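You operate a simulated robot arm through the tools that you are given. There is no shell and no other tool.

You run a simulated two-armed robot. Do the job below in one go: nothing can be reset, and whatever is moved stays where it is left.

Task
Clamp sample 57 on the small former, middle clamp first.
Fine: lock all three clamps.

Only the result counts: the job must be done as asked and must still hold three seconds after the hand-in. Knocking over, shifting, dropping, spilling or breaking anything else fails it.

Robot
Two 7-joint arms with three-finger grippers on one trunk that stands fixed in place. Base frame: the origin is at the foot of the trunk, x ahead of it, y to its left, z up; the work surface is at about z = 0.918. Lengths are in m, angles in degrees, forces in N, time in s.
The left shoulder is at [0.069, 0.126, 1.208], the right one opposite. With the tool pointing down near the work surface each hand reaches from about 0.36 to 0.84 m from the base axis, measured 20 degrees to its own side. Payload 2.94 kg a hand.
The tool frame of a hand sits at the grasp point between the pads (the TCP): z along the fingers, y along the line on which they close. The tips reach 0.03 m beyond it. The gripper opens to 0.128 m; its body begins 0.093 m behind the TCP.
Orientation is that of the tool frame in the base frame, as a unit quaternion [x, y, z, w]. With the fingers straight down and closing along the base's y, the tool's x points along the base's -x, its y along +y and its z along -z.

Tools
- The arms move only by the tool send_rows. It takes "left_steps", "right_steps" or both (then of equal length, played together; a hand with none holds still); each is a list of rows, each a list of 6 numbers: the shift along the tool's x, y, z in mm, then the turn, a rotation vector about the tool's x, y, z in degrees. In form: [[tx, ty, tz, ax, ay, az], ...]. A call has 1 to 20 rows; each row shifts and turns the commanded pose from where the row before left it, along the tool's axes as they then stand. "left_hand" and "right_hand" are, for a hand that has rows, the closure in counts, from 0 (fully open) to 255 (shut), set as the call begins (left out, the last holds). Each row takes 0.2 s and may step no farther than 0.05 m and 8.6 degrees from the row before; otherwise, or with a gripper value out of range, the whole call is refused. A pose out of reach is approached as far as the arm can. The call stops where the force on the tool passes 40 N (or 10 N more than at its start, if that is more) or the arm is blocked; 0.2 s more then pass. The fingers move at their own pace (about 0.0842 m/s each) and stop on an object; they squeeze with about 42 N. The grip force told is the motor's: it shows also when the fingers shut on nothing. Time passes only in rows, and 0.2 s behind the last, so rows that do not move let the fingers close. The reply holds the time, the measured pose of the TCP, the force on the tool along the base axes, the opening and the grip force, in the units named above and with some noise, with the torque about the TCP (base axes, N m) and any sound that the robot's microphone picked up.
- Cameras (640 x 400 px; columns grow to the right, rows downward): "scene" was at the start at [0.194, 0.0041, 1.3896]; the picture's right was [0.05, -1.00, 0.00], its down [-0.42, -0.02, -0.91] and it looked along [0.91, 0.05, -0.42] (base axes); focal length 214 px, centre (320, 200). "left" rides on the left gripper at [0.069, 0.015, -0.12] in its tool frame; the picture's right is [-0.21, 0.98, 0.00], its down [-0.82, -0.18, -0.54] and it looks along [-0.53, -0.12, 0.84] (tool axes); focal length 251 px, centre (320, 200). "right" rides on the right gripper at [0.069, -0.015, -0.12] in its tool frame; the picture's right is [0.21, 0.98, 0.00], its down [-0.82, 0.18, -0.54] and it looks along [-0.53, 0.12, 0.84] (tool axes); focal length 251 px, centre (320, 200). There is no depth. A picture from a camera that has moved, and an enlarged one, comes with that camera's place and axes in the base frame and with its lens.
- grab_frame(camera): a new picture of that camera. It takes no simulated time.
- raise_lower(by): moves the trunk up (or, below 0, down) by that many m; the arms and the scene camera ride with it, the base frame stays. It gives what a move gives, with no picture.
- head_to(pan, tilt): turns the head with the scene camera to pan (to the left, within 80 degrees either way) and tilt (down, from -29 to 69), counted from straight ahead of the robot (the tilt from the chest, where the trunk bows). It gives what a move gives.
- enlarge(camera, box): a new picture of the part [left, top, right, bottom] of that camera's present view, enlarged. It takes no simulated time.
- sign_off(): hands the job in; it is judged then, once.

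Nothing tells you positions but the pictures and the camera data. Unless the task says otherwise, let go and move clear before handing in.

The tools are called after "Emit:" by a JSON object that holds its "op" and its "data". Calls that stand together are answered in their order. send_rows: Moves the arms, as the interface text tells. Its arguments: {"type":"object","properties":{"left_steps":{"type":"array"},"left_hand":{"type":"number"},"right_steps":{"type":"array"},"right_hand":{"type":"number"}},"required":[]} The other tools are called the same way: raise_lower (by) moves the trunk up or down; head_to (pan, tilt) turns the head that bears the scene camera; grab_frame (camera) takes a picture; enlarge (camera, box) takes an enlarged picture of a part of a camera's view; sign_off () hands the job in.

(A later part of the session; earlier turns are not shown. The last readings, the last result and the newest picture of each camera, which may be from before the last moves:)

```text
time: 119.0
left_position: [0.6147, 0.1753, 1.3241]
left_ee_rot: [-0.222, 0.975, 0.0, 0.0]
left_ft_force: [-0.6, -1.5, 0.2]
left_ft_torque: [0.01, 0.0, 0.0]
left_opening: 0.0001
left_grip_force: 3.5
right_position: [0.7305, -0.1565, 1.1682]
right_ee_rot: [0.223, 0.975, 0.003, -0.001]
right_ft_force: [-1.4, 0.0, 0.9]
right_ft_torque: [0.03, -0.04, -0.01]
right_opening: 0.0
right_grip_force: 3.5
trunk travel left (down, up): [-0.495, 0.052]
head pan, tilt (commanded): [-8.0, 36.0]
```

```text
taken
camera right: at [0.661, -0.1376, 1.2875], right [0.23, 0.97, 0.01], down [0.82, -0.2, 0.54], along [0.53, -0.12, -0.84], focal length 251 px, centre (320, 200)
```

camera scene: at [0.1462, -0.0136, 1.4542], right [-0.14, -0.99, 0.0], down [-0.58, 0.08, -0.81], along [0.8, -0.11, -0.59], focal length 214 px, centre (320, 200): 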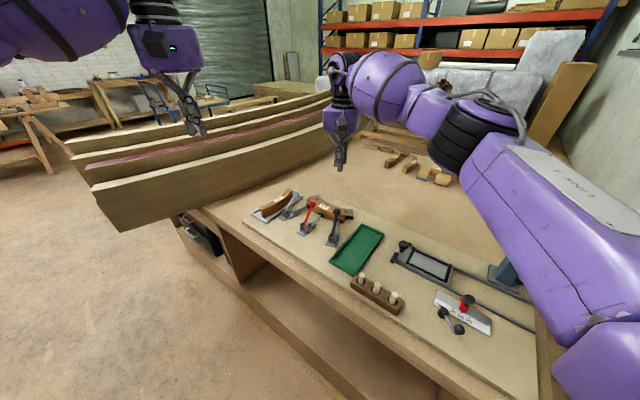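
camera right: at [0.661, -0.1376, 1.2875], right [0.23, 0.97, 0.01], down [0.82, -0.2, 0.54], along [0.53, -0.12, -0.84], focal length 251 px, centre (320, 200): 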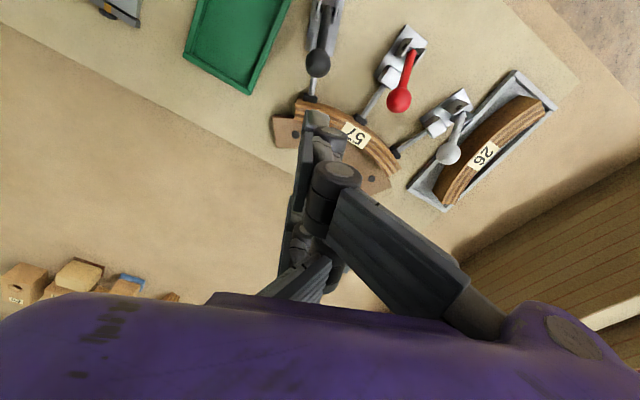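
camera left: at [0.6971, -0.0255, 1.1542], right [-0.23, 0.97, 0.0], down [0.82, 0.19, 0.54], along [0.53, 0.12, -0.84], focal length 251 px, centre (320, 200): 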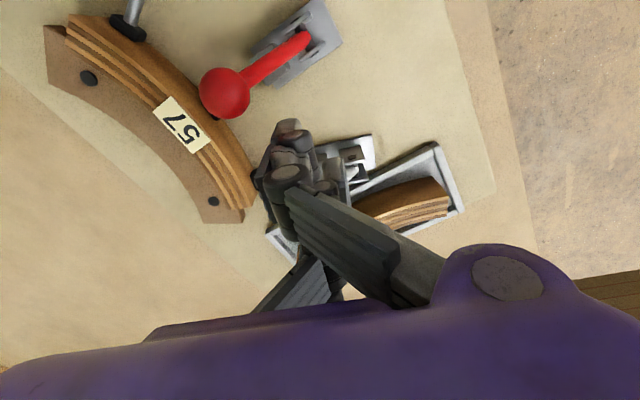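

A good top view of all three clamps. I'll zoom in on the pads.

Emit:
{"op": "enlarge", "data": {"camera": "right", "box": [280, 20, 480, 190]}}

Emit:
{"op": "enlarge", "data": {"camera": "right", "box": [340, 80, 440, 180]}}

```text
2.35 times, centred on (380, 105) of right
camera zoom: at [0.661, -0.1376, 1.2875], right [0.23, 0.97, 0.01], down [0.82, -0.2, 0.54], along [0.53, -0.12, -0.84], focal length 592 px, centre (179, 424)
```

zoom: 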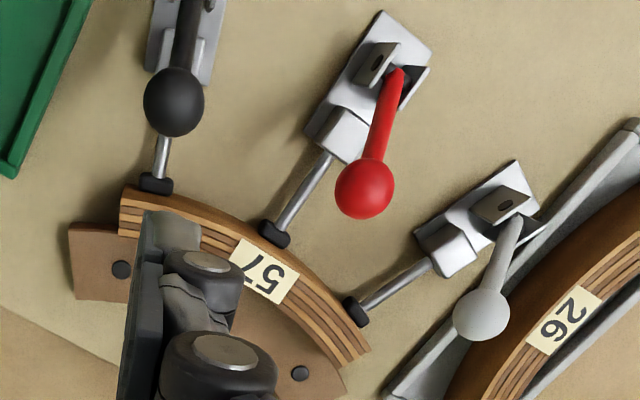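

```text
4.00 times, centred on (390, 130) of right
camera zoom: at [0.661, -0.1376, 1.2875], right [0.23, 0.97, 0.01], down [0.82, -0.2, 0.54], along [0.53, -0.12, -0.84], focal length 1006 px, centre (40, 480)
```

zoom: 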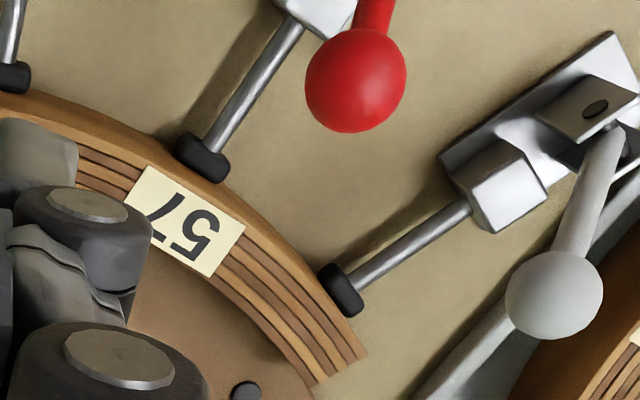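

All three pads are on the sample. For the black clamp I'll come down in front of its ball and pull it back gently to see whether it holds.

Emit:
{"op": "send_rows", "data": {"right_steps": [[-9, -2, 0, 0, 0, 0], [0, 0, 40, 0, 0, 0], [0, 0, 40, 0, 0, 0], [0, 0, 40, 0, 0, 0], [0, 0, 30, 0, 0, 0], [0, 0, 0, 0, 0, 0]]}}

Emit:
{"op": "enlarge", "data": {"camera": "scene", "box": [290, 170, 370, 240]}}

Emit:
{"op": "enlarge", "data": {"camera": "right", "box": [240, 0, 440, 200]}}

```text
time: 120.4
left_position: [0.6159, 0.1774, 1.3236]
left_ee_rot: [-0.22, 0.975, 0.0, 0.001]
left_ft_force: [0.0, 0.1, 0.3]
left_ft_torque: [-0.01, 0.0, 0.02]
left_opening: 0.0001
left_grip_force: 2.8
right_position: [0.7355, -0.1598, 1.0186]
right_ee_rot: [0.224, 0.975, 0.003, -0.002]
right_ft_force: [-0.3, 0.2, -0.5]
right_ft_torque: [0.0, 0.02, 0.0]
right_opening: 0.0
right_grip_force: 2.9
trunk travel left (down, up): [-0.495, 0.052]
head pan, tilt (commanded): [-8.0, 36.0]
```

```text
5.71 times, centred on (330, 205) of scene
camera zoom: at [0.1467, -0.0126, 1.4541], right [-0.14, -0.99, 0.0], down [-0.58, 0.08, -0.81], along [0.8, -0.11, -0.59], focal length 1226 px, centre (263, 171)
```

zoom: 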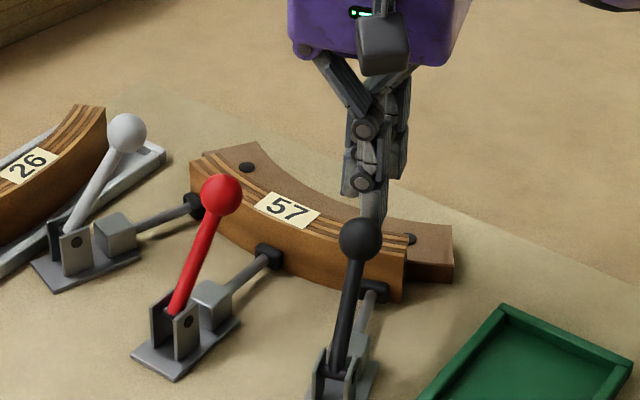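

```text
2.00 times, centred on (340, 100) of right
camera zoom: at [0.6665, -0.1433, 1.1386], right [0.23, 0.97, 0.01], down [0.82, -0.2, 0.54], along [0.52, -0.12, -0.84], focal length 503 px, centre (280, 400)
```

zoom: 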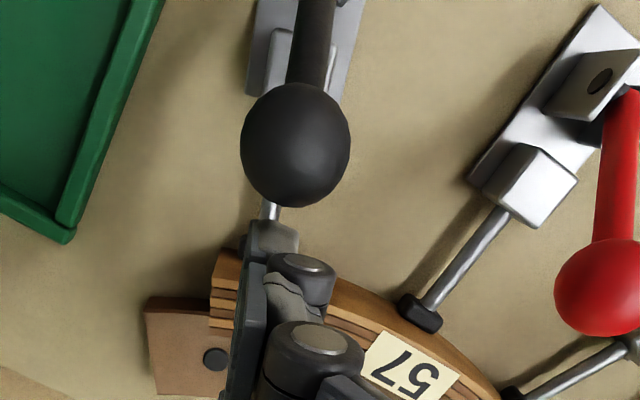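

Emit:
{"op": "send_rows", "data": {"right_steps": [[3, 3, 0, 0, 0, 0], [3, 0, 0, 0, 0, 0], [0, 0, 0, 0, 0, 0]]}}

Emit:
{"op": "send_rows", "data": {"right_steps": [[2, 0, 0, 0, 0, 0], [0, 0, 0, 0, 0, 0]]}}

```text
time: 121.2
left_position: [0.6166, 0.1767, 1.3239]
left_ee_rot: [-0.22, 0.975, 0.0, 0.001]
left_ft_force: [0.4, -0.4, -0.4]
left_ft_torque: [-0.02, -0.01, 0.01]
left_opening: 0.0
left_grip_force: 3.2
right_position: [0.7318, -0.1547, 1.0176]
right_ee_rot: [0.224, 0.974, 0.003, -0.002]
right_ft_force: [0.1, -0.7, 0.4]
right_ft_torque: [0.01, 0.02, 0.03]
right_opening: 0.0
right_grip_force: 3.2
trunk travel left (down, up): [-0.495, 0.052]
head pan, tilt (commanded): [-8.0, 36.0]
```

```text
time: 121.8
left_position: [0.6158, 0.1773, 1.3236]
left_ee_rot: [-0.221, 0.975, 0.0, 0.001]
left_ft_force: [0.6, 0.2, 0.3]
left_ft_torque: [-0.02, -0.04, 0.0]
left_opening: 0.0
left_grip_force: 2.7
right_position: [0.7299, -0.1551, 1.0188]
right_ee_rot: [0.224, 0.975, 0.005, -0.002]
right_ft_force: [3.6, -1.6, 1.6]
right_ft_torque: [0.0, 0.02, 0.02]
right_opening: 0.0001
right_grip_force: 2.8
trunk travel left (down, up): [-0.495, 0.052]
head pan, tilt (commanded): [-8.0, 36.0]
```

Emit:
{"op": "send_rows", "data": {"right_steps": [[2, 0, 0, 0, 0, 0], [0, 0, 0, 0, 0, 0]]}}

Emit:
{"op": "enlarge", "data": {"camera": "scene", "box": [290, 170, 370, 240]}}

```text
time: 122.4
left_position: [0.6151, 0.177, 1.3227]
left_ee_rot: [-0.221, 0.975, 0.001, 0.0]
left_ft_force: [0.4, -0.7, 0.4]
left_ft_torque: [-0.02, 0.0, -0.03]
left_opening: 0.0002
left_grip_force: 2.8
right_position: [0.7279, -0.1541, 1.0168]
right_ee_rot: [0.225, 0.974, 0.004, -0.002]
right_ft_force: [3.5, -2.4, 2.0]
right_ft_torque: [0.0, 0.06, 0.1]
right_opening: 0.0
right_grip_force: 2.7
trunk travel left (down, up): [-0.495, 0.052]
head pan, tilt (commanded): [-8.0, 36.0]
```

```text
5.71 times, centred on (330, 205) of scene
camera zoom: at [0.1475, -0.0132, 1.454], right [-0.14, -0.99, 0.0], down [-0.58, 0.08, -0.81], along [0.8, -0.11, -0.59], focal length 1226 px, centre (263, 171)
```

zoom: 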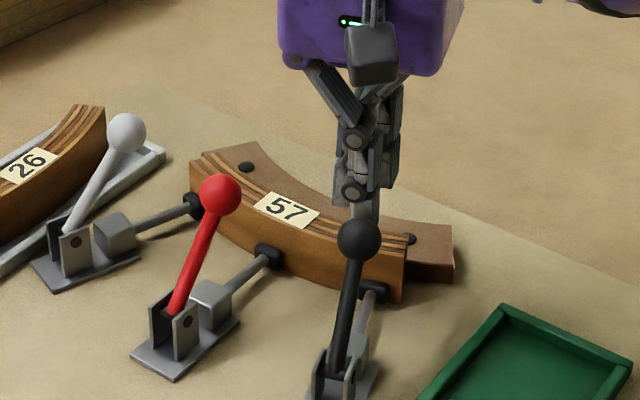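

Emit:
{"op": "send_rows", "data": {"right_steps": [[2, 0, 0, 0, 0, 0], [0, 0, 0, 0, 0, 0]]}}

Emit:
{"op": "enlarge", "data": {"camera": "scene", "box": [290, 170, 370, 240]}}

```text
time: 123.0
left_position: [0.6158, 0.1771, 1.323]
left_ee_rot: [-0.22, 0.975, -0.001, 0.0]
left_ft_force: [0.6, -1.2, -0.2]
left_ft_torque: [-0.05, -0.01, 0.02]
left_opening: 0.0001
left_grip_force: 2.8
right_position: [0.7267, -0.1539, 1.0178]
right_ee_rot: [0.225, 0.974, 0.004, -0.002]
right_ft_force: [3.1, -1.6, 1.7]
right_ft_torque: [0.0, 0.03, 0.05]
right_opening: 0.0001
right_grip_force: 3.2
trunk travel left (down, up): [-0.495, 0.052]
head pan, tilt (commanded): [-8.0, 36.0]
```

```text
5.71 times, centred on (330, 205) of scene
camera zoom: at [0.1475, -0.0131, 1.4539], right [-0.14, -0.99, 0.0], down [-0.58, 0.08, -0.81], along [0.8, -0.11, -0.59], focal length 1226 px, centre (263, 171)
```

zoom: 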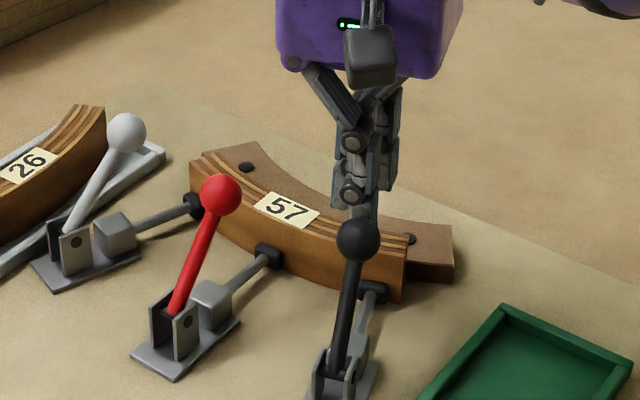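

Emit:
{"op": "send_rows", "data": {"right_steps": [[-3, 0, 0, 0, 0, 0], [-4, 0, 0, 0, 0, 0], [-3, 0, 0, 0, 0, 0], [0, 0, 0, 0, 0, 0]]}}

Emit:
{"op": "enlarge", "data": {"camera": "scene", "box": [290, 170, 370, 240]}}

```text
time: 124.0
left_position: [0.6159, 0.1772, 1.3232]
left_ee_rot: [-0.22, 0.975, 0.0, 0.0]
left_ft_force: [-0.3, -0.5, 0.5]
left_ft_torque: [0.0, -0.02, -0.01]
left_opening: 0.0
left_grip_force: 3.3
right_position: [0.7359, -0.1568, 1.0181]
right_ee_rot: [0.224, 0.975, 0.004, -0.002]
right_ft_force: [0.3, 0.6, -0.3]
right_ft_torque: [-0.02, 0.03, 0.0]
right_opening: 0.0
right_grip_force: 2.8
trunk travel left (down, up): [-0.495, 0.052]
head pan, tilt (commanded): [-8.0, 36.0]
```

```text
5.71 times, centred on (330, 205) of scene
camera zoom: at [0.1471, -0.0129, 1.454], right [-0.14, -0.99, 0.0], down [-0.58, 0.08, -0.81], along [0.8, -0.11, -0.59], focal length 1226 px, centre (263, 171)
```

zoom: 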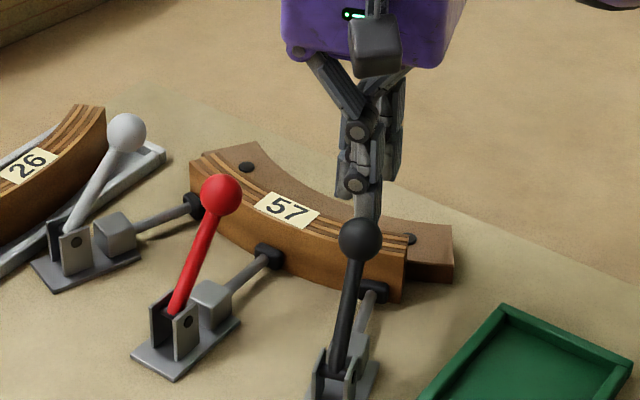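

The ball seems to have sprung back to its closed position on release. I'll verify with a tighter zoom and a slightly larger pull.

Emit:
{"op": "enlarge", "data": {"camera": "scene", "box": [320, 195, 360, 225]}}

Emit:
{"op": "send_rows", "data": {"right_steps": [[4, 0, 0, 0, 0, 0], [4, 0, 0, 0, 0, 0], [4, 0, 0, 0, 0, 0], [4, 0, 0, 0, 0, 0], [0, 0, 0, 0, 0, 0]]}}

Emit:
{"op": "enlarge", "data": {"camera": "scene", "box": [320, 195, 360, 225]}}

```text
13.33 times, centred on (340, 210) of scene
camera zoom: at [0.1471, -0.0129, 1.454], right [-0.14, -0.99, 0.0], down [-0.58, 0.08, -0.81], along [0.8, -0.11, -0.59], focal length 2860 px, centre (53, 67)
```

zoom: 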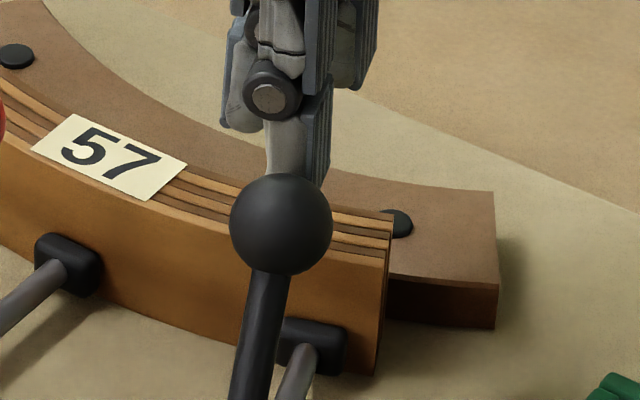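

```text
time: 125.2
left_position: [0.6151, 0.1768, 1.3228]
left_ee_rot: [-0.221, 0.975, 0.0, 0.0]
left_ft_force: [-0.1, -0.4, -0.4]
left_ft_torque: [-0.01, 0.0, -0.01]
left_opening: 0.0003
left_grip_force: 3.0
right_position: [0.7202, -0.1488, 1.0154]
right_ee_rot: [0.224, 0.975, 0.003, -0.003]
right_ft_force: [0.4, 0.1, -1.4]
right_ft_torque: [0.01, -0.05, 0.02]
right_opening: 0.0002
right_grip_force: 2.7
trunk travel left (down, up): [-0.495, 0.052]
head pan, tilt (commanded): [-8.0, 36.0]
```

```text
13.33 times, centred on (340, 210) of scene
camera zoom: at [0.1475, -0.013, 1.4538], right [-0.14, -0.99, 0.0], down [-0.58, 0.08, -0.81], along [0.8, -0.11, -0.59], focal length 2860 px, centre (53, 67)
```

zoom: 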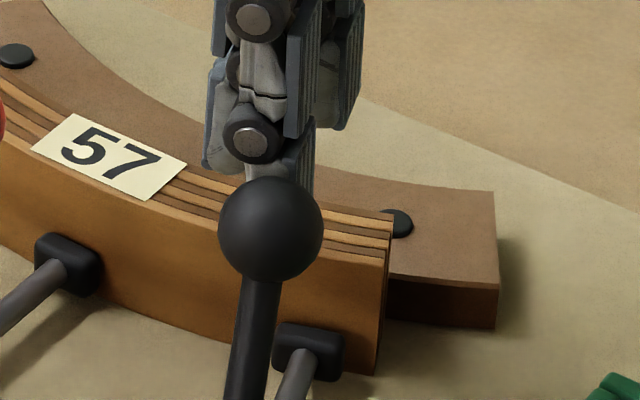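

Pulled about 8° back, the handle came out of a weak detent and stayed where I left it. So the closed stop is an over-centre lock that a few newtons can undo, and I've just unlatched black. I'll go behind it and press it firmly home again.

Emit:
{"op": "send_rows", "data": {"right_steps": [[-6, 0, 0, 0, 0, 0], [-6, 0, 0, 0, 0, 0], [0, 0, -40, 0, 0, 0], [0, 0, -40, 0, 0, 0], [0, 0, -40, 0, 0, 0], [40, -2.3, 0, 0, 0, 0], [40, -2.3, 0, 0, 0, 0], [38, -2.3, 0, 0, 0, 0], [0, 0, 0, 0, 0, 0]]}}

Emit:
{"op": "grab_frame", "data": {"camera": "scene"}}

Emit:
{"op": "enlarge", "data": {"camera": "scene", "box": [280, 180, 360, 240]}}

```text
time: 127.2
left_position: [0.6163, 0.1776, 1.322]
left_ee_rot: [-0.22, 0.975, 0.0, 0.001]
left_ft_force: [-0.7, 0.1, -0.5]
left_ft_torque: [-0.02, 0.03, 0.01]
left_opening: 0.0
left_grip_force: 3.1
right_position: [0.6226, -0.1125, 1.1386]
right_ee_rot: [0.225, 0.974, 0.004, -0.003]
right_ft_force: [-0.2, -0.6, -1.1]
right_ft_torque: [0.01, 0.01, -0.03]
right_opening: 0.0001
right_grip_force: 3.2
trunk travel left (down, up): [-0.495, 0.052]
head pan, tilt (commanded): [-8.0, 36.0]
```

```text
taken
camera scene: at [0.1477, -0.0131, 1.4539], right [-0.14, -0.99, 0.0], down [-0.58, 0.08, -0.81], along [0.8, -0.11, -0.59], focal length 214 px, centre (320, 200)
```

scene: 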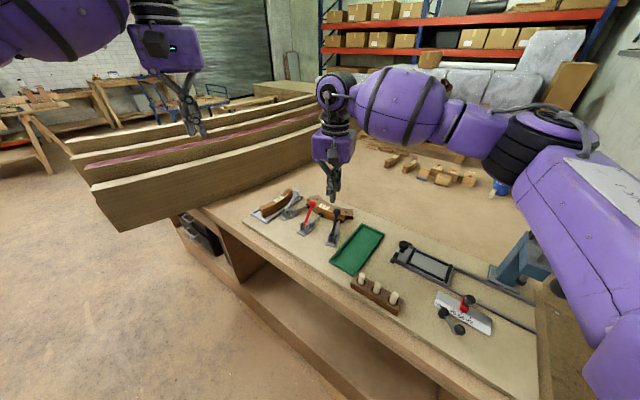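

```text
6.67 times, centred on (320, 210) of scene
camera zoom: at [0.1477, -0.0131, 1.4539], right [-0.14, -0.99, 0.0], down [-0.58, 0.08, -0.81], along [0.8, -0.11, -0.59], focal length 1430 px, centre (320, 133)
```

zoom: 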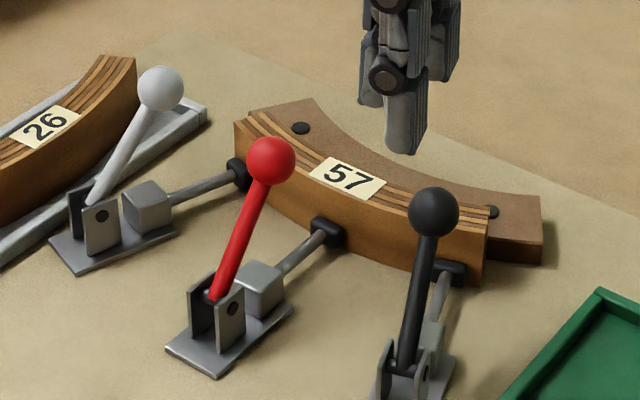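

Black is at about 32° now; red is unchanged at 34°. White reads about 33° and may also need a firmer press. Lowering behind the black ball.

Emit:
{"op": "send_rows", "data": {"right_steps": [[0, 5, 0, 0, 0, 0], [0, 0, 40, 0, 0, 0], [0, 0, 40, 0, 0, 0], [0, 0, 33, 0, 0, 0], [0, 0, 0, 0, 0, 0]]}}

Emit:
{"op": "send_rows", "data": {"right_steps": [[-4, 0, 0, 0, 0, 0], [-4, 0, 0, 0, 0, 0], [-4, 0, 0, 0, 0, 0], [0, 0, 0, 0, 0, 0]]}}

Emit:
{"op": "enlarge", "data": {"camera": "scene", "box": [300, 190, 360, 240]}}

```text
time: 128.4
left_position: [0.6147, 0.1775, 1.3231]
left_ee_rot: [-0.221, 0.975, 0.0, 0.0]
left_ft_force: [-1.1, 0.1, 0.5]
left_ft_torque: [0.01, 0.02, -0.03]
left_opening: 0.0
left_grip_force: 2.6
right_position: [0.6266, -0.1073, 1.0255]
right_ee_rot: [0.225, 0.974, 0.004, -0.001]
right_ft_force: [-0.4, -0.4, -0.1]
right_ft_torque: [0.02, -0.05, 0.01]
right_opening: 0.0002
right_grip_force: 3.0
trunk travel left (down, up): [-0.495, 0.052]
head pan, tilt (commanded): [-8.0, 36.0]
```

```text
time: 129.4
left_position: [0.615, 0.1775, 1.3227]
left_ee_rot: [-0.221, 0.975, 0.0, 0.0]
left_ft_force: [-0.3, -0.1, 0.4]
left_ft_torque: [-0.04, -0.01, 0.02]
left_opening: 0.0002
left_grip_force: 2.8
right_position: [0.6359, -0.1095, 1.0252]
right_ee_rot: [0.224, 0.975, 0.003, -0.001]
right_ft_force: [0.9, 0.3, 0.3]
right_ft_torque: [0.02, 0.01, -0.01]
right_opening: 0.0001
right_grip_force: 3.2
trunk travel left (down, up): [-0.495, 0.052]
head pan, tilt (commanded): [-8.0, 36.0]
```

```text
8.00 times, centred on (330, 215) of scene
camera zoom: at [0.1471, -0.0129, 1.454], right [-0.14, -0.99, 0.0], down [-0.58, 0.08, -0.81], along [0.8, -0.11, -0.59], focal length 1716 px, centre (240, 80)
```

zoom: 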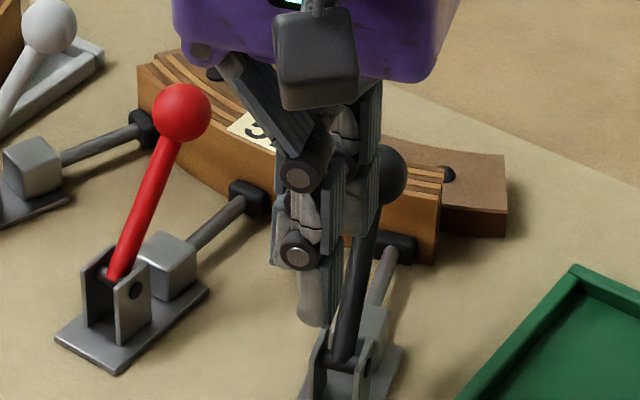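

Emit:
{"op": "send_rows", "data": {"right_steps": [[-3, 0, 0, 0, 0, 0], [-3, 0, 0, 0, 0, 0], [0, 0, 0, 0, 0, 0]]}}

Emit:
{"op": "send_rows", "data": {"right_steps": [[-3, 0, 0, 0, 0, 0], [-3, 0, 0, 0, 0, 0], [0, 0, 0, 0, 0, 0]]}}

Emit:
{"op": "enlarge", "data": {"camera": "scene", "box": [300, 190, 360, 240]}}

```text
time: 130.2
left_position: [0.6145, 0.1777, 1.3223]
left_ee_rot: [-0.22, 0.975, 0.0, 0.001]
left_ft_force: [-0.2, -0.1, -0.1]
left_ft_torque: [0.01, 0.0, 0.02]
left_opening: 0.0
left_grip_force: 3.0
right_position: [0.641, -0.1131, 1.0253]
right_ee_rot: [0.223, 0.975, 0.004, -0.002]
right_ft_force: [-1.5, 0.3, -0.8]
right_ft_torque: [0.06, 0.06, -0.04]
right_opening: 0.0002
right_grip_force: 2.9
trunk travel left (down, up): [-0.495, 0.052]
head pan, tilt (commanded): [-8.0, 36.0]
```

```text
time: 131.0
left_position: [0.6139, 0.1793, 1.324]
left_ee_rot: [-0.22, 0.975, -0.001, 0.001]
left_ft_force: [0.1, 0.6, 0.6]
left_ft_torque: [-0.02, -0.02, -0.03]
left_opening: 0.0
left_grip_force: 2.1
right_position: [0.6428, -0.1133, 1.0226]
right_ee_rot: [0.223, 0.975, 0.003, -0.004]
right_ft_force: [-19.9, 9.2, -6.1]
right_ft_torque: [0.43, 0.48, -0.24]
right_opening: 0.0
right_grip_force: 3.5
trunk travel left (down, up): [-0.495, 0.052]
head pan, tilt (commanded): [-8.0, 36.0]
```

```text
8.00 times, centred on (330, 215) of scene
camera zoom: at [0.145, -0.0117, 1.4541], right [-0.14, -0.99, 0.0], down [-0.58, 0.08, -0.81], along [0.8, -0.11, -0.59], focal length 1716 px, centre (240, 80)
```

zoom: 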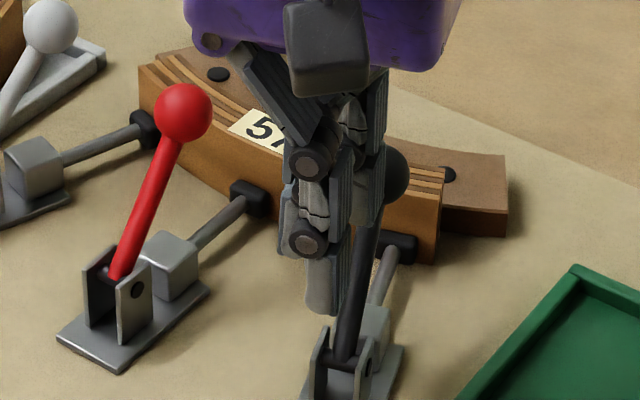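

Emit:
{"op": "send_rows", "data": {"right_steps": [[-2.5, 0, 0, 0, 0, 0], [-2, 0, 0, 0, 0, 0], [0, 0, 0, 0, 0, 0]]}}

Emit:
{"op": "enlarge", "data": {"camera": "scene", "box": [300, 190, 360, 240]}}

```text
time: 131.7
left_position: [0.6131, 0.177, 1.325]
left_ee_rot: [-0.221, 0.975, 0.0, 0.001]
left_ft_force: [0.6, 0.1, -0.3]
left_ft_torque: [0.03, 0.03, 0.01]
left_opening: 0.0
left_grip_force: 2.6
right_position: [0.643, -0.1141, 1.0245]
right_ee_rot: [0.222, 0.975, 0.006, -0.01]
right_ft_force: [-19.3, 5.8, 5.5]
right_ft_torque: [0.13, 0.13, -0.39]
right_opening: 0.0
right_grip_force: 3.0
trunk travel left (down, up): [-0.495, 0.052]
head pan, tilt (commanded): [-8.0, 36.0]
stopped in row 3 (right hand): the force on the tool passed its limit at 41 N (the readings are from after the stop); the commanded pose is now the measured one
```

```text
8.00 times, centred on (330, 215) of scene
camera zoom: at [0.1452, -0.013, 1.4547], right [-0.14, -0.99, 0.0], down [-0.58, 0.08, -0.81], along [0.8, -0.11, -0.59], focal length 1716 px, centre (240, 80)
```

zoom: 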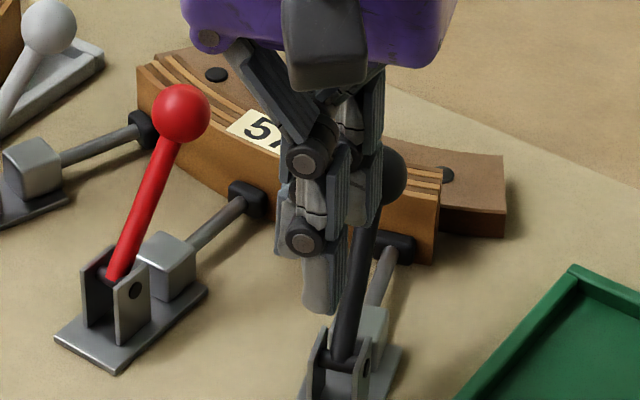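

Pressed to 41 N. Backing off to check the angle.

Emit:
{"op": "send_rows", "data": {"right_steps": [[10, 0, 0, 0, 0, 0], [15, 0, 0, 0, 0, 0], [0, 0, -40, 0, 0, 0], [0, 0, -40, 0, 0, 0], [0, 0, -40, 0, 0, 0], [0, 0, -40, 0, 0, 0], [0, 0, 0, 0, 0, 0]]}}

Emit:
{"op": "enlarge", "data": {"camera": "scene", "box": [280, 180, 360, 240]}}

Emit:
{"op": "enlarge", "data": {"camera": "scene", "box": [320, 195, 360, 225]}}

```text
time: 133.3
left_position: [0.6153, 0.1771, 1.324]
left_ee_rot: [-0.22, 0.975, 0.0, 0.0]
left_ft_force: [-0.4, -0.1, 0.0]
left_ft_torque: [0.03, -0.01, 0.01]
left_opening: 0.0
left_grip_force: 3.3
right_position: [0.6282, -0.1061, 1.1838]
right_ee_rot: [0.223, 0.975, 0.003, -0.009]
right_ft_force: [-0.3, -0.7, 0.4]
right_ft_torque: [0.0, 0.01, 0.05]
right_opening: 0.0002
right_grip_force: 2.7
trunk travel left (down, up): [-0.495, 0.052]
head pan, tilt (commanded): [-8.0, 36.0]
```

```text
6.67 times, centred on (320, 210) of scene
camera zoom: at [0.1477, -0.0131, 1.4538], right [-0.14, -0.99, 0.0], down [-0.58, 0.08, -0.81], along [0.8, -0.11, -0.59], focal length 1430 px, centre (320, 133)
```

zoom: 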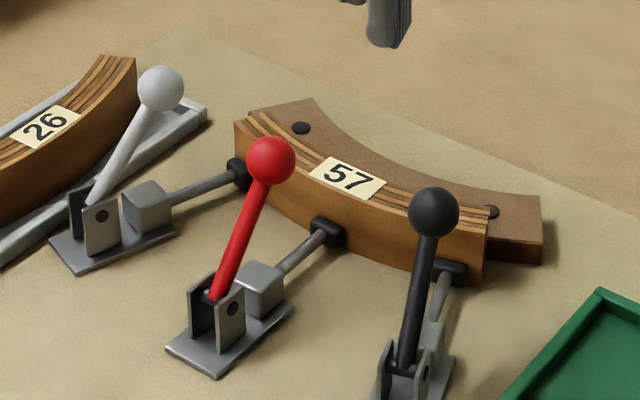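

```text
13.33 times, centred on (340, 210) of scene
camera zoom: at [0.1477, -0.0131, 1.4538], right [-0.14, -0.99, 0.0], down [-0.58, 0.08, -0.81], along [0.8, -0.11, -0.59], focal length 2860 px, centre (53, 67)
```

zoom: 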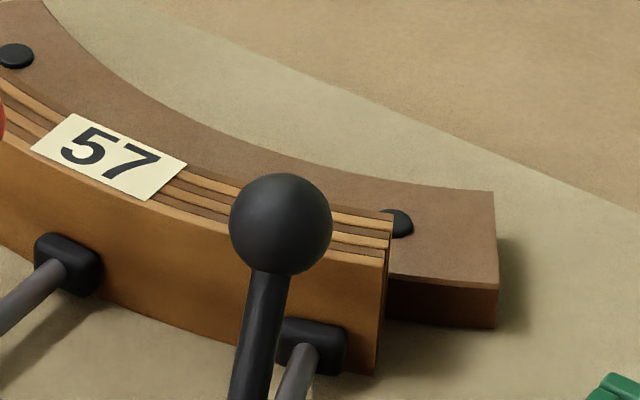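

Black sits exactly at its earlier closed position. Comparing frames, it had already sprung back there by itself before this second push, so the over-centre lock holds. White was only pressed lightly, so I'll give it the same firm press. First I'll park the right hand and lower the trunk for the left arm's reach.

Emit:
{"op": "send_rows", "data": {"right_steps": [[14.8, -28.2, -32, 0, 0, 0], [14.8, -28.2, -32, 0, 0, 0], [14.8, -28.2, -32, 0, 0, 0], [14.8, -28.2, -32, 0, 0, 0], [14.8, -28.2, -32, 0, 0, 0], [0, 0, 0, 0, 0, 0]]}}

Emit:
{"op": "raise_lower", "data": {"by": -0.07}}

Emit:
{"op": "grab_frame", "data": {"camera": "scene"}}

```text
time: 134.7
left_position: [0.6162, 0.1778, 1.3221]
left_ee_rot: [-0.22, 0.975, 0.0, -0.002]
left_ft_force: [1.0, 0.1, 0.1]
left_ft_torque: [0.0, 0.04, -0.05]
left_opening: 0.0
left_grip_force: 3.6
right_position: [0.5034, -0.2034, 1.3436]
right_ee_rot: [0.223, 0.975, 0.004, -0.009]
right_ft_force: [-0.6, -0.2, -0.4]
right_ft_torque: [-0.01, 0.03, 0.0]
right_opening: 0.0001
right_grip_force: 3.5
trunk travel left (down, up): [-0.495, 0.052]
head pan, tilt (commanded): [-8.0, 36.0]
```

```text
time: 135.7
left_position: [0.6162, 0.177, 1.2544]
left_ee_rot: [-0.221, 0.975, -0.001, 0.0]
left_ft_force: [0.2, 0.7, -0.3]
left_ft_torque: [0.0, -0.03, -0.01]
left_opening: 0.0
left_grip_force: 3.1
right_position: [0.5003, -0.203, 1.2741]
right_ee_rot: [0.224, 0.975, 0.004, -0.007]
right_ft_force: [-0.4, 0.7, -0.1]
right_ft_torque: [0.03, 0.02, -0.02]
right_opening: 0.0
right_grip_force: 2.9
trunk travel left (down, up): [-0.425, 0.122]
head pan, tilt (commanded): [-8.0, 36.0]
```

```text
taken
camera scene: at [0.1886, -0.0128, 1.3716], right [-0.14, -0.99, 0.0], down [-0.58, 0.08, -0.81], along [0.8, -0.11, -0.59], focal length 214 px, centre (320, 200)
```

scene: 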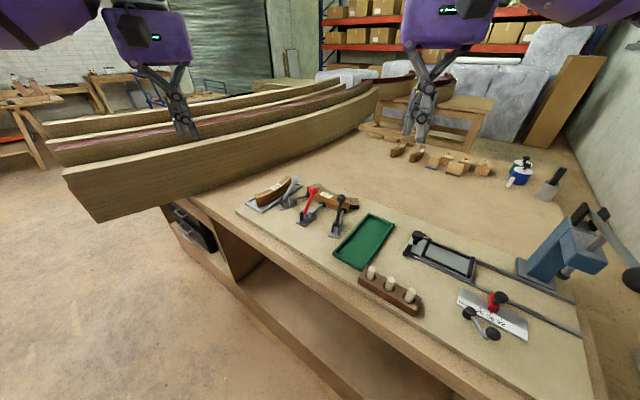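

Trunk back at its starting height. I'll tilt the left hand about 10° so the fingertips reach outward, then move behind the white ball at height.

Emit:
{"op": "send_rows", "data": {"left_steps": [[0, 0, 0, 2.15, -4.5, 0], [0, 0, 0, 2.15, -4.5, 0], [-6.6, -38.1, 26.3, 0, 0, 0], [-6.6, -38.1, 26.3, 0, 0, 0], [-6.6, -38.1, 26.3, 0, 0, 0], [-6.6, -38.1, 26.3, 0, 0, 0], [-6.6, -38.1, 26.3, 0, 0, 0], [0, 0, 0, 0, 0, 0]]}}

Emit:
{"op": "grab_frame", "data": {"camera": "scene"}}

Emit:
{"op": "grab_frame", "data": {"camera": "left"}}

```text
time: 137.5
left_position: [0.747, 0.0211, 1.1421]
left_ee_rot: [-0.22, 0.972, -0.019, 0.085]
left_ft_force: [-0.9, -0.3, 0.6]
left_ft_torque: [-0.02, -0.01, 0.0]
left_opening: 0.0
left_grip_force: 3.2
right_position: [0.4998, -0.202, 1.2742]
right_ee_rot: [0.223, 0.975, 0.003, -0.007]
right_ft_force: [-1.0, -0.3, -0.9]
right_ft_torque: [-0.06, 0.03, 0.02]
right_opening: 0.0
right_grip_force: 3.1
trunk travel left (down, up): [-0.425, 0.122]
head pan, tilt (commanded): [-8.0, 36.0]
```

```text
taken
camera scene: at [0.1879, -0.0119, 1.3717], right [-0.14, -0.99, 0.0], down [-0.58, 0.08, -0.81], along [0.8, -0.11, -0.59], focal length 214 px, centre (320, 200)
```

scene: 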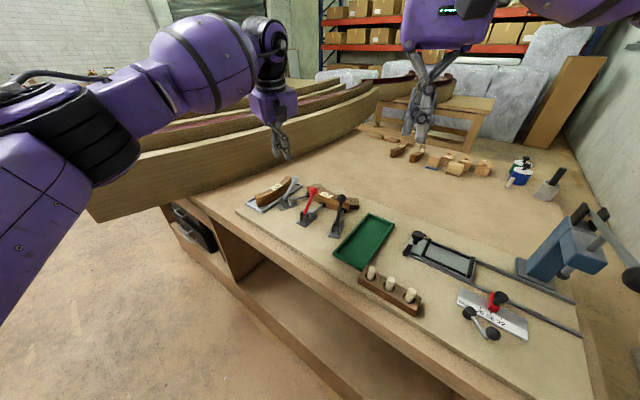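

```text
taken
camera left: at [0.658, 0.0047, 1.249], right [-0.22, 0.97, -0.04], down [0.71, 0.19, 0.68], along [0.67, 0.12, -0.74], focal length 251 px, centre (320, 200)
```

left: 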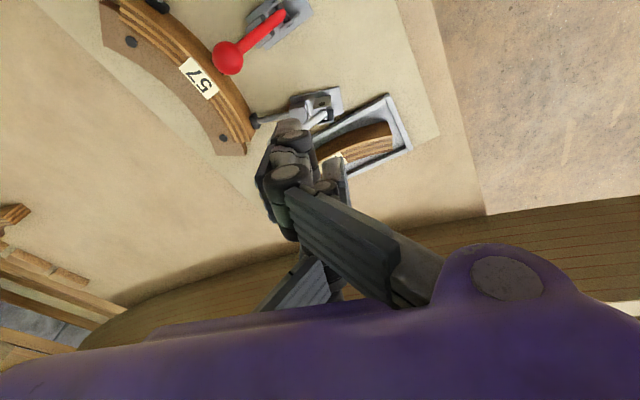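

The left arm is now in a comfortable configuration, with the finger in line about 26 mm behind the white ball. Lowering and approaching.

Emit:
{"op": "send_rows", "data": {"left_steps": [[5.9, 2.8, 36.8, 0, 0, 0], [5.9, 2.8, 36.8, 0, 0, 0], [5.8, 2.8, 36.7, 0, 0, 0], [0, 0, 0, 0, 0, 0]]}}

Emit:
{"op": "enlarge", "data": {"camera": "scene", "box": [255, 160, 345, 220]}}

Emit:
{"op": "enlarge", "data": {"camera": "left", "box": [150, 60, 390, 290]}}

```text
time: 138.5
left_position: [0.7471, 0.0202, 1.0316]
left_ee_rot: [-0.22, 0.972, -0.02, 0.085]
left_ft_force: [-0.1, 0.7, 0.3]
left_ft_torque: [-0.02, 0.0, -0.01]
left_opening: 0.0
left_grip_force: 2.7
right_position: [0.5014, -0.2026, 1.274]
right_ee_rot: [0.224, 0.975, 0.005, -0.009]
right_ft_force: [-0.3, 0.8, 0.0]
right_ft_torque: [0.01, 0.01, -0.01]
right_opening: 0.0002
right_grip_force: 3.4
trunk travel left (down, up): [-0.425, 0.122]
head pan, tilt (commanded): [-8.0, 36.0]
```

```text
6.67 times, centred on (300, 190) of scene
camera zoom: at [0.188, -0.0128, 1.3717], right [-0.14, -0.99, 0.0], down [-0.58, 0.08, -0.81], along [0.8, -0.11, -0.59], focal length 1430 px, centre (453, 267)
```

zoom: 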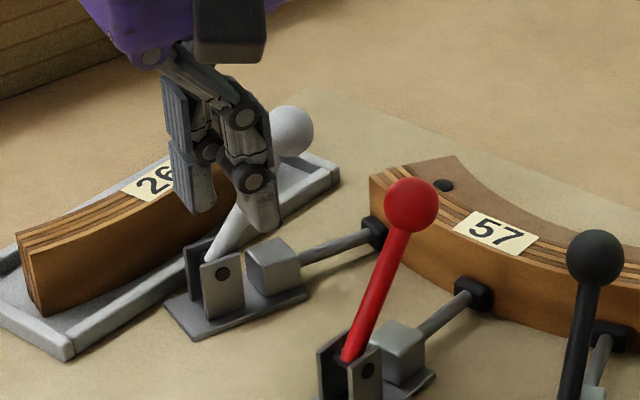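

```text
1.74 times, centred on (270, 175) of left
camera zoom: at [0.6572, 0.0036, 1.1388], right [-0.22, 0.97, -0.04], down [0.71, 0.19, 0.67], along [0.66, 0.12, -0.74], focal length 437 px, centre (407, 244)
```

zoom: 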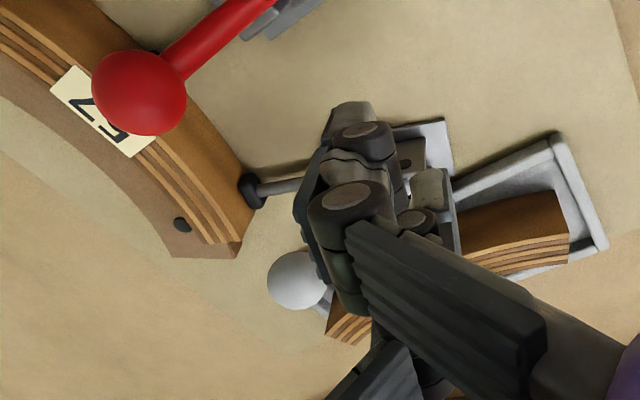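

Emit:
{"op": "send_rows", "data": {"left_steps": [[0, -6, 0.4, 0, 0, 0], [0, -6, 0.4, 0, 0, 0], [0, -6, 0.4, 0, 0, 0], [0, -4, 0.3, 0, 0, 0], [0, 0, 0, 0, 0, 0]]}}

Emit:
{"op": "enlarge", "data": {"camera": "scene", "box": [255, 160, 345, 220]}}

```text
time: 139.7
left_position: [0.7579, -0.0001, 1.0308]
left_ee_rot: [-0.22, 0.972, -0.02, 0.085]
left_ft_force: [-0.4, -0.1, -0.1]
left_ft_torque: [0.0, 0.02, 0.0]
left_opening: 0.0
left_grip_force: 3.5
right_position: [0.5002, -0.2035, 1.2747]
right_ee_rot: [0.224, 0.975, 0.005, -0.008]
right_ft_force: [0.4, 0.0, 0.0]
right_ft_torque: [0.0, 0.0, 0.02]
right_opening: 0.0002
right_grip_force: 2.8
trunk travel left (down, up): [-0.425, 0.122]
head pan, tilt (commanded): [-8.0, 36.0]
```

```text
6.67 times, centred on (300, 190) of scene
camera zoom: at [0.1885, -0.0128, 1.3716], right [-0.14, -0.99, 0.0], down [-0.58, 0.08, -0.81], along [0.8, -0.11, -0.59], focal length 1430 px, centre (453, 267)
```

zoom: 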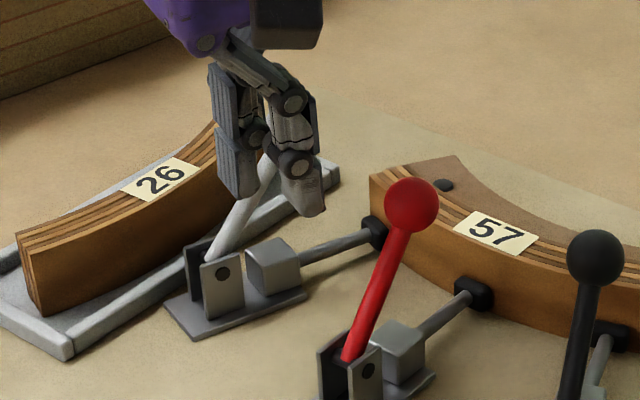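

Emit:
{"op": "send_rows", "data": {"left_steps": [[0, -4, 0.3, 0, 0, 0], [0, -4, 0.3, 0, 0, 0], [0, 0, 0, 0, 0, 0]]}}

Emit:
{"op": "send_rows", "data": {"left_steps": [[0, -3, 0.2, 0, 0, 0], [0, 0, 0, 0, 0, 0]]}}

Emit:
{"op": "enlarge", "data": {"camera": "scene", "box": [255, 160, 345, 220]}}

Emit:
{"op": "enlarge", "data": {"camera": "left", "box": [150, 60, 390, 290]}}

```text
time: 140.5
left_position: [0.7609, -0.0073, 1.0317]
left_ee_rot: [-0.221, 0.971, -0.02, 0.085]
left_ft_force: [-0.4, 0.1, -0.6]
left_ft_torque: [0.01, 0.02, -0.03]
left_opening: 0.0
left_grip_force: 2.7
right_position: [0.5009, -0.2034, 1.273]
right_ee_rot: [0.223, 0.975, 0.004, -0.008]
right_ft_force: [-0.3, -0.1, 0.0]
right_ft_torque: [0.01, -0.01, 0.0]
right_opening: 0.0
right_grip_force: 3.4
trunk travel left (down, up): [-0.425, 0.122]
head pan, tilt (commanded): [-8.0, 36.0]
```

```text
time: 141.1
left_position: [0.7627, -0.011, 1.032]
left_ee_rot: [-0.22, 0.972, -0.021, 0.085]
left_ft_force: [-0.1, 0.1, 0.2]
left_ft_torque: [0.0, 0.0, 0.01]
left_opening: 0.0
left_grip_force: 3.0
right_position: [0.5, -0.2029, 1.2733]
right_ee_rot: [0.224, 0.975, 0.004, -0.008]
right_ft_force: [-0.8, 0.5, 0.5]
right_ft_torque: [0.01, -0.02, 0.01]
right_opening: 0.0
right_grip_force: 3.1
trunk travel left (down, up): [-0.425, 0.122]
head pan, tilt (commanded): [-8.0, 36.0]
```

```text
6.67 times, centred on (300, 190) of scene
camera zoom: at [0.1885, -0.0127, 1.3716], right [-0.14, -0.99, 0.0], down [-0.58, 0.08, -0.81], along [0.8, -0.11, -0.59], focal length 1430 px, centre (453, 267)
```

zoom: 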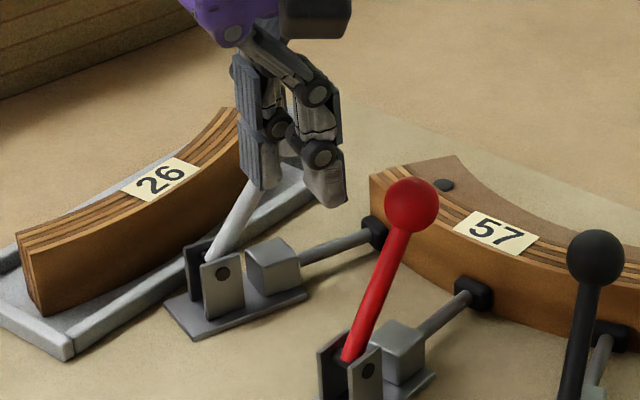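

```text
1.74 times, centred on (270, 175) of left
camera zoom: at [0.6736, -0.027, 1.138], right [-0.22, 0.97, -0.04], down [0.71, 0.19, 0.67], along [0.66, 0.12, -0.74], focal length 437 px, centre (407, 244)
```

zoom: 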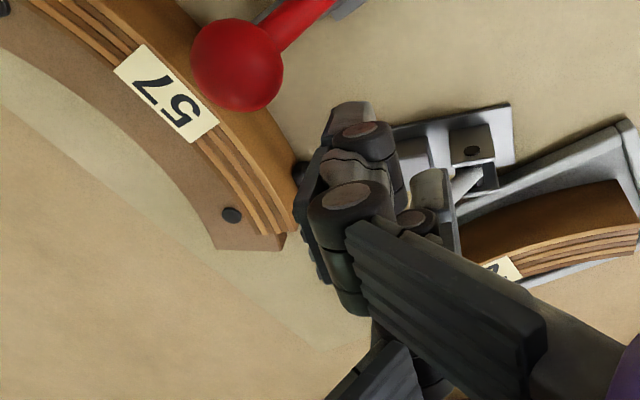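

Emit:
{"op": "send_rows", "data": {"left_steps": [[0, -3, 0.2, 0, 0, 0], [0, 0, 0, 0, 0, 0]]}}

Emit:
{"op": "send_rows", "data": {"left_steps": [[0, -3, 0.2, 0, 0, 0], [0, 0, 0, 0, 0, 0]]}}

Emit:
{"op": "enlarge", "data": {"camera": "scene", "box": [270, 160, 330, 210]}}

```text
time: 141.7
left_position: [0.764, -0.0138, 1.0323]
left_ee_rot: [-0.219, 0.972, -0.02, 0.085]
left_ft_force: [0.2, -0.4, 0.3]
left_ft_torque: [0.0, 0.01, -0.03]
left_opening: 0.0
left_grip_force: 2.8
right_position: [0.4999, -0.2037, 1.2743]
right_ee_rot: [0.224, 0.975, 0.005, -0.008]
right_ft_force: [-0.2, -0.8, 0.7]
right_ft_torque: [-0.04, 0.01, -0.01]
right_opening: 0.0001
right_grip_force: 2.7
trunk travel left (down, up): [-0.425, 0.122]
head pan, tilt (commanded): [-8.0, 36.0]
```

```text
time: 142.3
left_position: [0.7655, -0.0144, 1.0326]
left_ee_rot: [-0.221, 0.971, -0.019, 0.085]
left_ft_force: [-0.5, 0.6, 0.9]
left_ft_torque: [0.01, -0.05, 0.06]
left_opening: 0.0
left_grip_force: 3.0
right_position: [0.5009, -0.2028, 1.2739]
right_ee_rot: [0.224, 0.975, 0.004, -0.008]
right_ft_force: [-0.5, -0.7, -0.8]
right_ft_torque: [0.02, 0.02, 0.04]
right_opening: 0.0001
right_grip_force: 2.8
trunk travel left (down, up): [-0.425, 0.122]
head pan, tilt (commanded): [-8.0, 36.0]
```

```text
8.00 times, centred on (300, 185) of scene
camera zoom: at [0.1883, -0.0127, 1.3716], right [-0.14, -0.99, 0.0], down [-0.58, 0.08, -0.81], along [0.8, -0.11, -0.59], focal length 1716 px, centre (480, 320)
```

zoom: 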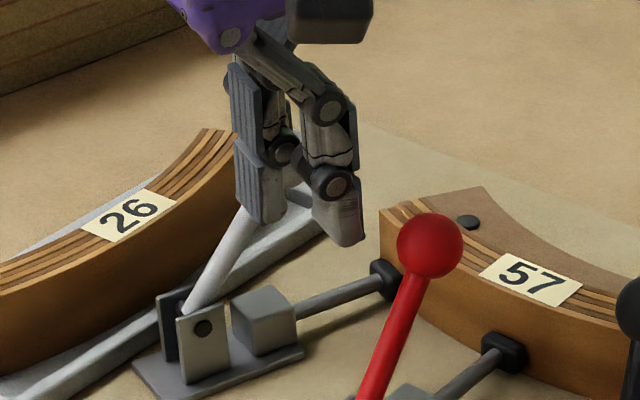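

Emit:
{"op": "send_rows", "data": {"left_steps": [[0, -3, 0.2, 0, 0, 0], [0, 0, 0, 0, 0, 0]]}}

Emit:
{"op": "send_rows", "data": {"left_steps": [[0, -3, 0.2, 0, 0, 0], [0, 0, 0, 0, 0, 0]]}}

Emit:
{"op": "enlarge", "data": {"camera": "scene", "box": [270, 160, 330, 210]}}

```text
time: 142.9
left_position: [0.7654, -0.0181, 1.0313]
left_ee_rot: [-0.221, 0.971, -0.019, 0.085]
left_ft_force: [-0.2, 1.0, 1.6]
left_ft_torque: [0.02, -0.08, -0.02]
left_opening: 0.0
left_grip_force: 2.5
right_position: [0.5004, -0.2022, 1.275]
right_ee_rot: [0.223, 0.975, 0.005, -0.009]
right_ft_force: [0.5, 0.2, -0.4]
right_ft_torque: [-0.02, 0.02, 0.01]
right_opening: 0.0001
right_grip_force: 2.9
trunk travel left (down, up): [-0.425, 0.122]
head pan, tilt (commanded): [-8.0, 36.0]
```

```text
time: 143.5
left_position: [0.7664, -0.0214, 1.0323]
left_ee_rot: [-0.22, 0.972, -0.02, 0.085]
left_ft_force: [-0.5, 0.5, 3.3]
left_ft_torque: [0.01, -0.11, 0.0]
left_opening: 0.0
left_grip_force: 3.2
right_position: [0.5009, -0.204, 1.2738]
right_ee_rot: [0.224, 0.975, 0.004, -0.008]
right_ft_force: [0.3, 0.3, 0.5]
right_ft_torque: [0.02, 0.01, -0.02]
right_opening: 0.0
right_grip_force: 2.6
trunk travel left (down, up): [-0.425, 0.122]
head pan, tilt (commanded): [-8.0, 36.0]
```

```text
8.00 times, centred on (300, 185) of scene
camera zoom: at [0.188, -0.0127, 1.3717], right [-0.14, -0.99, 0.0], down [-0.58, 0.08, -0.81], along [0.8, -0.11, -0.59], focal length 1716 px, centre (480, 320)
```

zoom: 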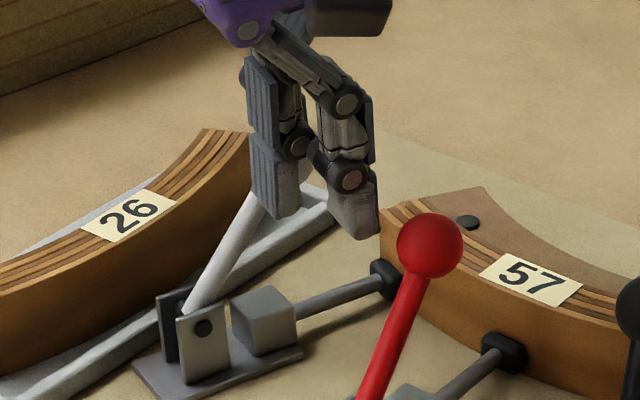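

The tip is riding on top of the ball. I'll back off, go 14 mm lower, and push from there, which also keeps more distance from the red ball.

Emit:
{"op": "send_rows", "data": {"left_steps": [[0, 8, 0, 0, 0, 0], [0, 10, -1, 0, 0, 0], [2.2, 1, 13.8, 0, 0, 0], [0, 0, 0, 0, 0, 0]]}}

Emit:
{"op": "send_rows", "data": {"left_steps": [[0, -4, 0.3, 0, 0, 0], [0, -4, 0.3, 0, 0, 0], [0, 0, 0, 0, 0, 0]]}}

Emit:
{"op": "enlarge", "data": {"camera": "scene", "box": [270, 160, 330, 210]}}

```text
time: 144.5
left_position: [0.7604, -0.0042, 1.0165]
left_ee_rot: [-0.221, 0.971, -0.019, 0.085]
left_ft_force: [-0.6, -0.1, 0.1]
left_ft_torque: [0.01, -0.02, 0.02]
left_opening: 0.0001
left_grip_force: 3.2
right_position: [0.5005, -0.2025, 1.2737]
right_ee_rot: [0.223, 0.975, 0.005, -0.007]
right_ft_force: [-0.3, -0.3, 0.0]
right_ft_torque: [-0.01, -0.02, 0.0]
right_opening: 0.0
right_grip_force: 2.5
trunk travel left (down, up): [-0.425, 0.122]
head pan, tilt (commanded): [-8.0, 36.0]
```

```text
time: 145.3
left_position: [0.7631, -0.0091, 1.0179]
left_ee_rot: [-0.221, 0.971, -0.019, 0.085]
left_ft_force: [-11.3, 11.1, -1.5]
left_ft_torque: [0.06, 0.25, 0.49]
left_opening: 0.0001
left_grip_force: 5.6
right_position: [0.4985, -0.202, 1.2759]
right_ee_rot: [0.223, 0.975, 0.004, -0.008]
right_ft_force: [-0.6, 0.1, 0.4]
right_ft_torque: [-0.03, -0.03, -0.01]
right_opening: 0.0
right_grip_force: 3.3
trunk travel left (down, up): [-0.425, 0.122]
head pan, tilt (commanded): [-8.0, 36.0]
```

```text
8.00 times, centred on (300, 185) of scene
camera zoom: at [0.187, -0.0114, 1.3718], right [-0.14, -0.99, 0.0], down [-0.58, 0.08, -0.81], along [0.8, -0.11, -0.59], focal length 1716 px, centre (480, 320)
```

zoom: 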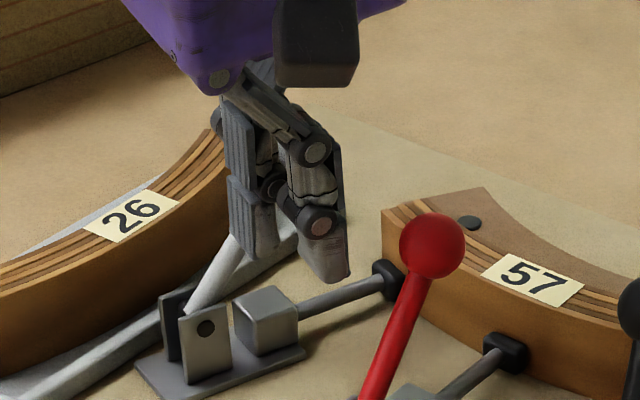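

Now a solid 16 N against the white handle with no movement, so it's at its stop too. I'll back the left hand off and lift it clear.

Emit:
{"op": "send_rows", "data": {"left_steps": [[0, 6, 0, 0, 0, 0], [0, 12, -1, 0, 0, 0], [0, 12, -1, 0, 0, 0], [-6, -3, -36, 0, 0, 0], [-6, -3, -36, 0, 0, 0], [-6, -3, -36, 0, 0, 0], [0, 0, 0, 0, 0, 0]]}}

Emit:
{"op": "enlarge", "data": {"camera": "scene", "box": [265, 165, 355, 230]}}

Emit:
{"op": "grab_frame", "data": {"camera": "scene"}}

```text
time: 146.9
left_position: [0.752, 0.0138, 1.1269]
left_ee_rot: [-0.22, 0.972, -0.02, 0.083]
left_ft_force: [1.0, -0.9, -0.1]
left_ft_torque: [-0.01, 0.0, 0.0]
left_opening: 0.0
left_grip_force: 2.9
right_position: [0.5003, -0.2022, 1.2739]
right_ee_rot: [0.224, 0.975, 0.003, -0.009]
right_ft_force: [0.5, 0.9, 0.3]
right_ft_torque: [0.03, 0.02, -0.02]
right_opening: 0.0
right_grip_force: 3.4
trunk travel left (down, up): [-0.425, 0.122]
head pan, tilt (commanded): [-8.0, 36.0]
```

```text
6.15 times, centred on (310, 198) of scene
camera zoom: at [0.1889, -0.0127, 1.3715], right [-0.14, -0.99, 0.0], down [-0.58, 0.08, -0.81], along [0.8, -0.11, -0.59], focal length 1320 px, centre (382, 215)
```

zoom: 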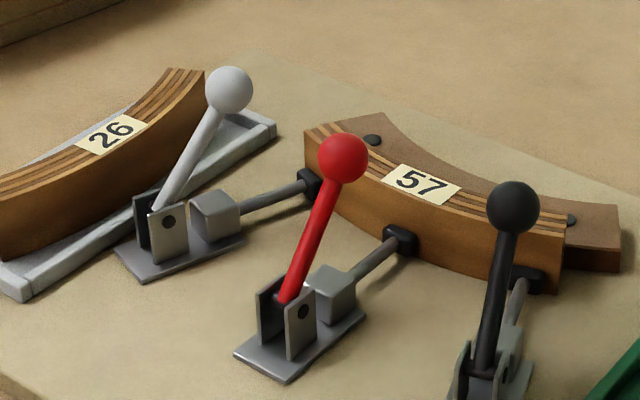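

```text
taken
camera scene: at [0.1889, -0.0127, 1.3715], right [-0.14, -0.99, 0.0], down [-0.58, 0.08, -0.81], along [0.8, -0.11, -0.59], focal length 214 px, centre (320, 200)
```

scene: 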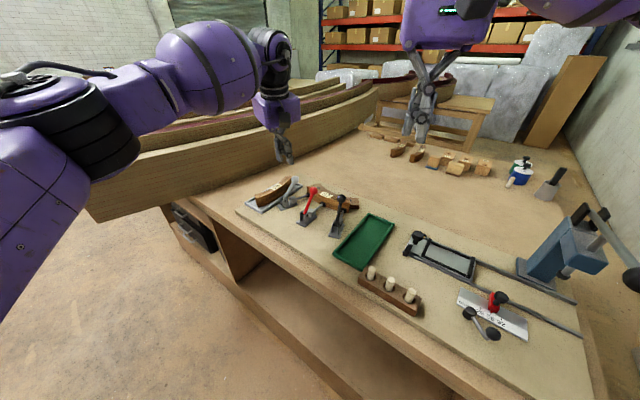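

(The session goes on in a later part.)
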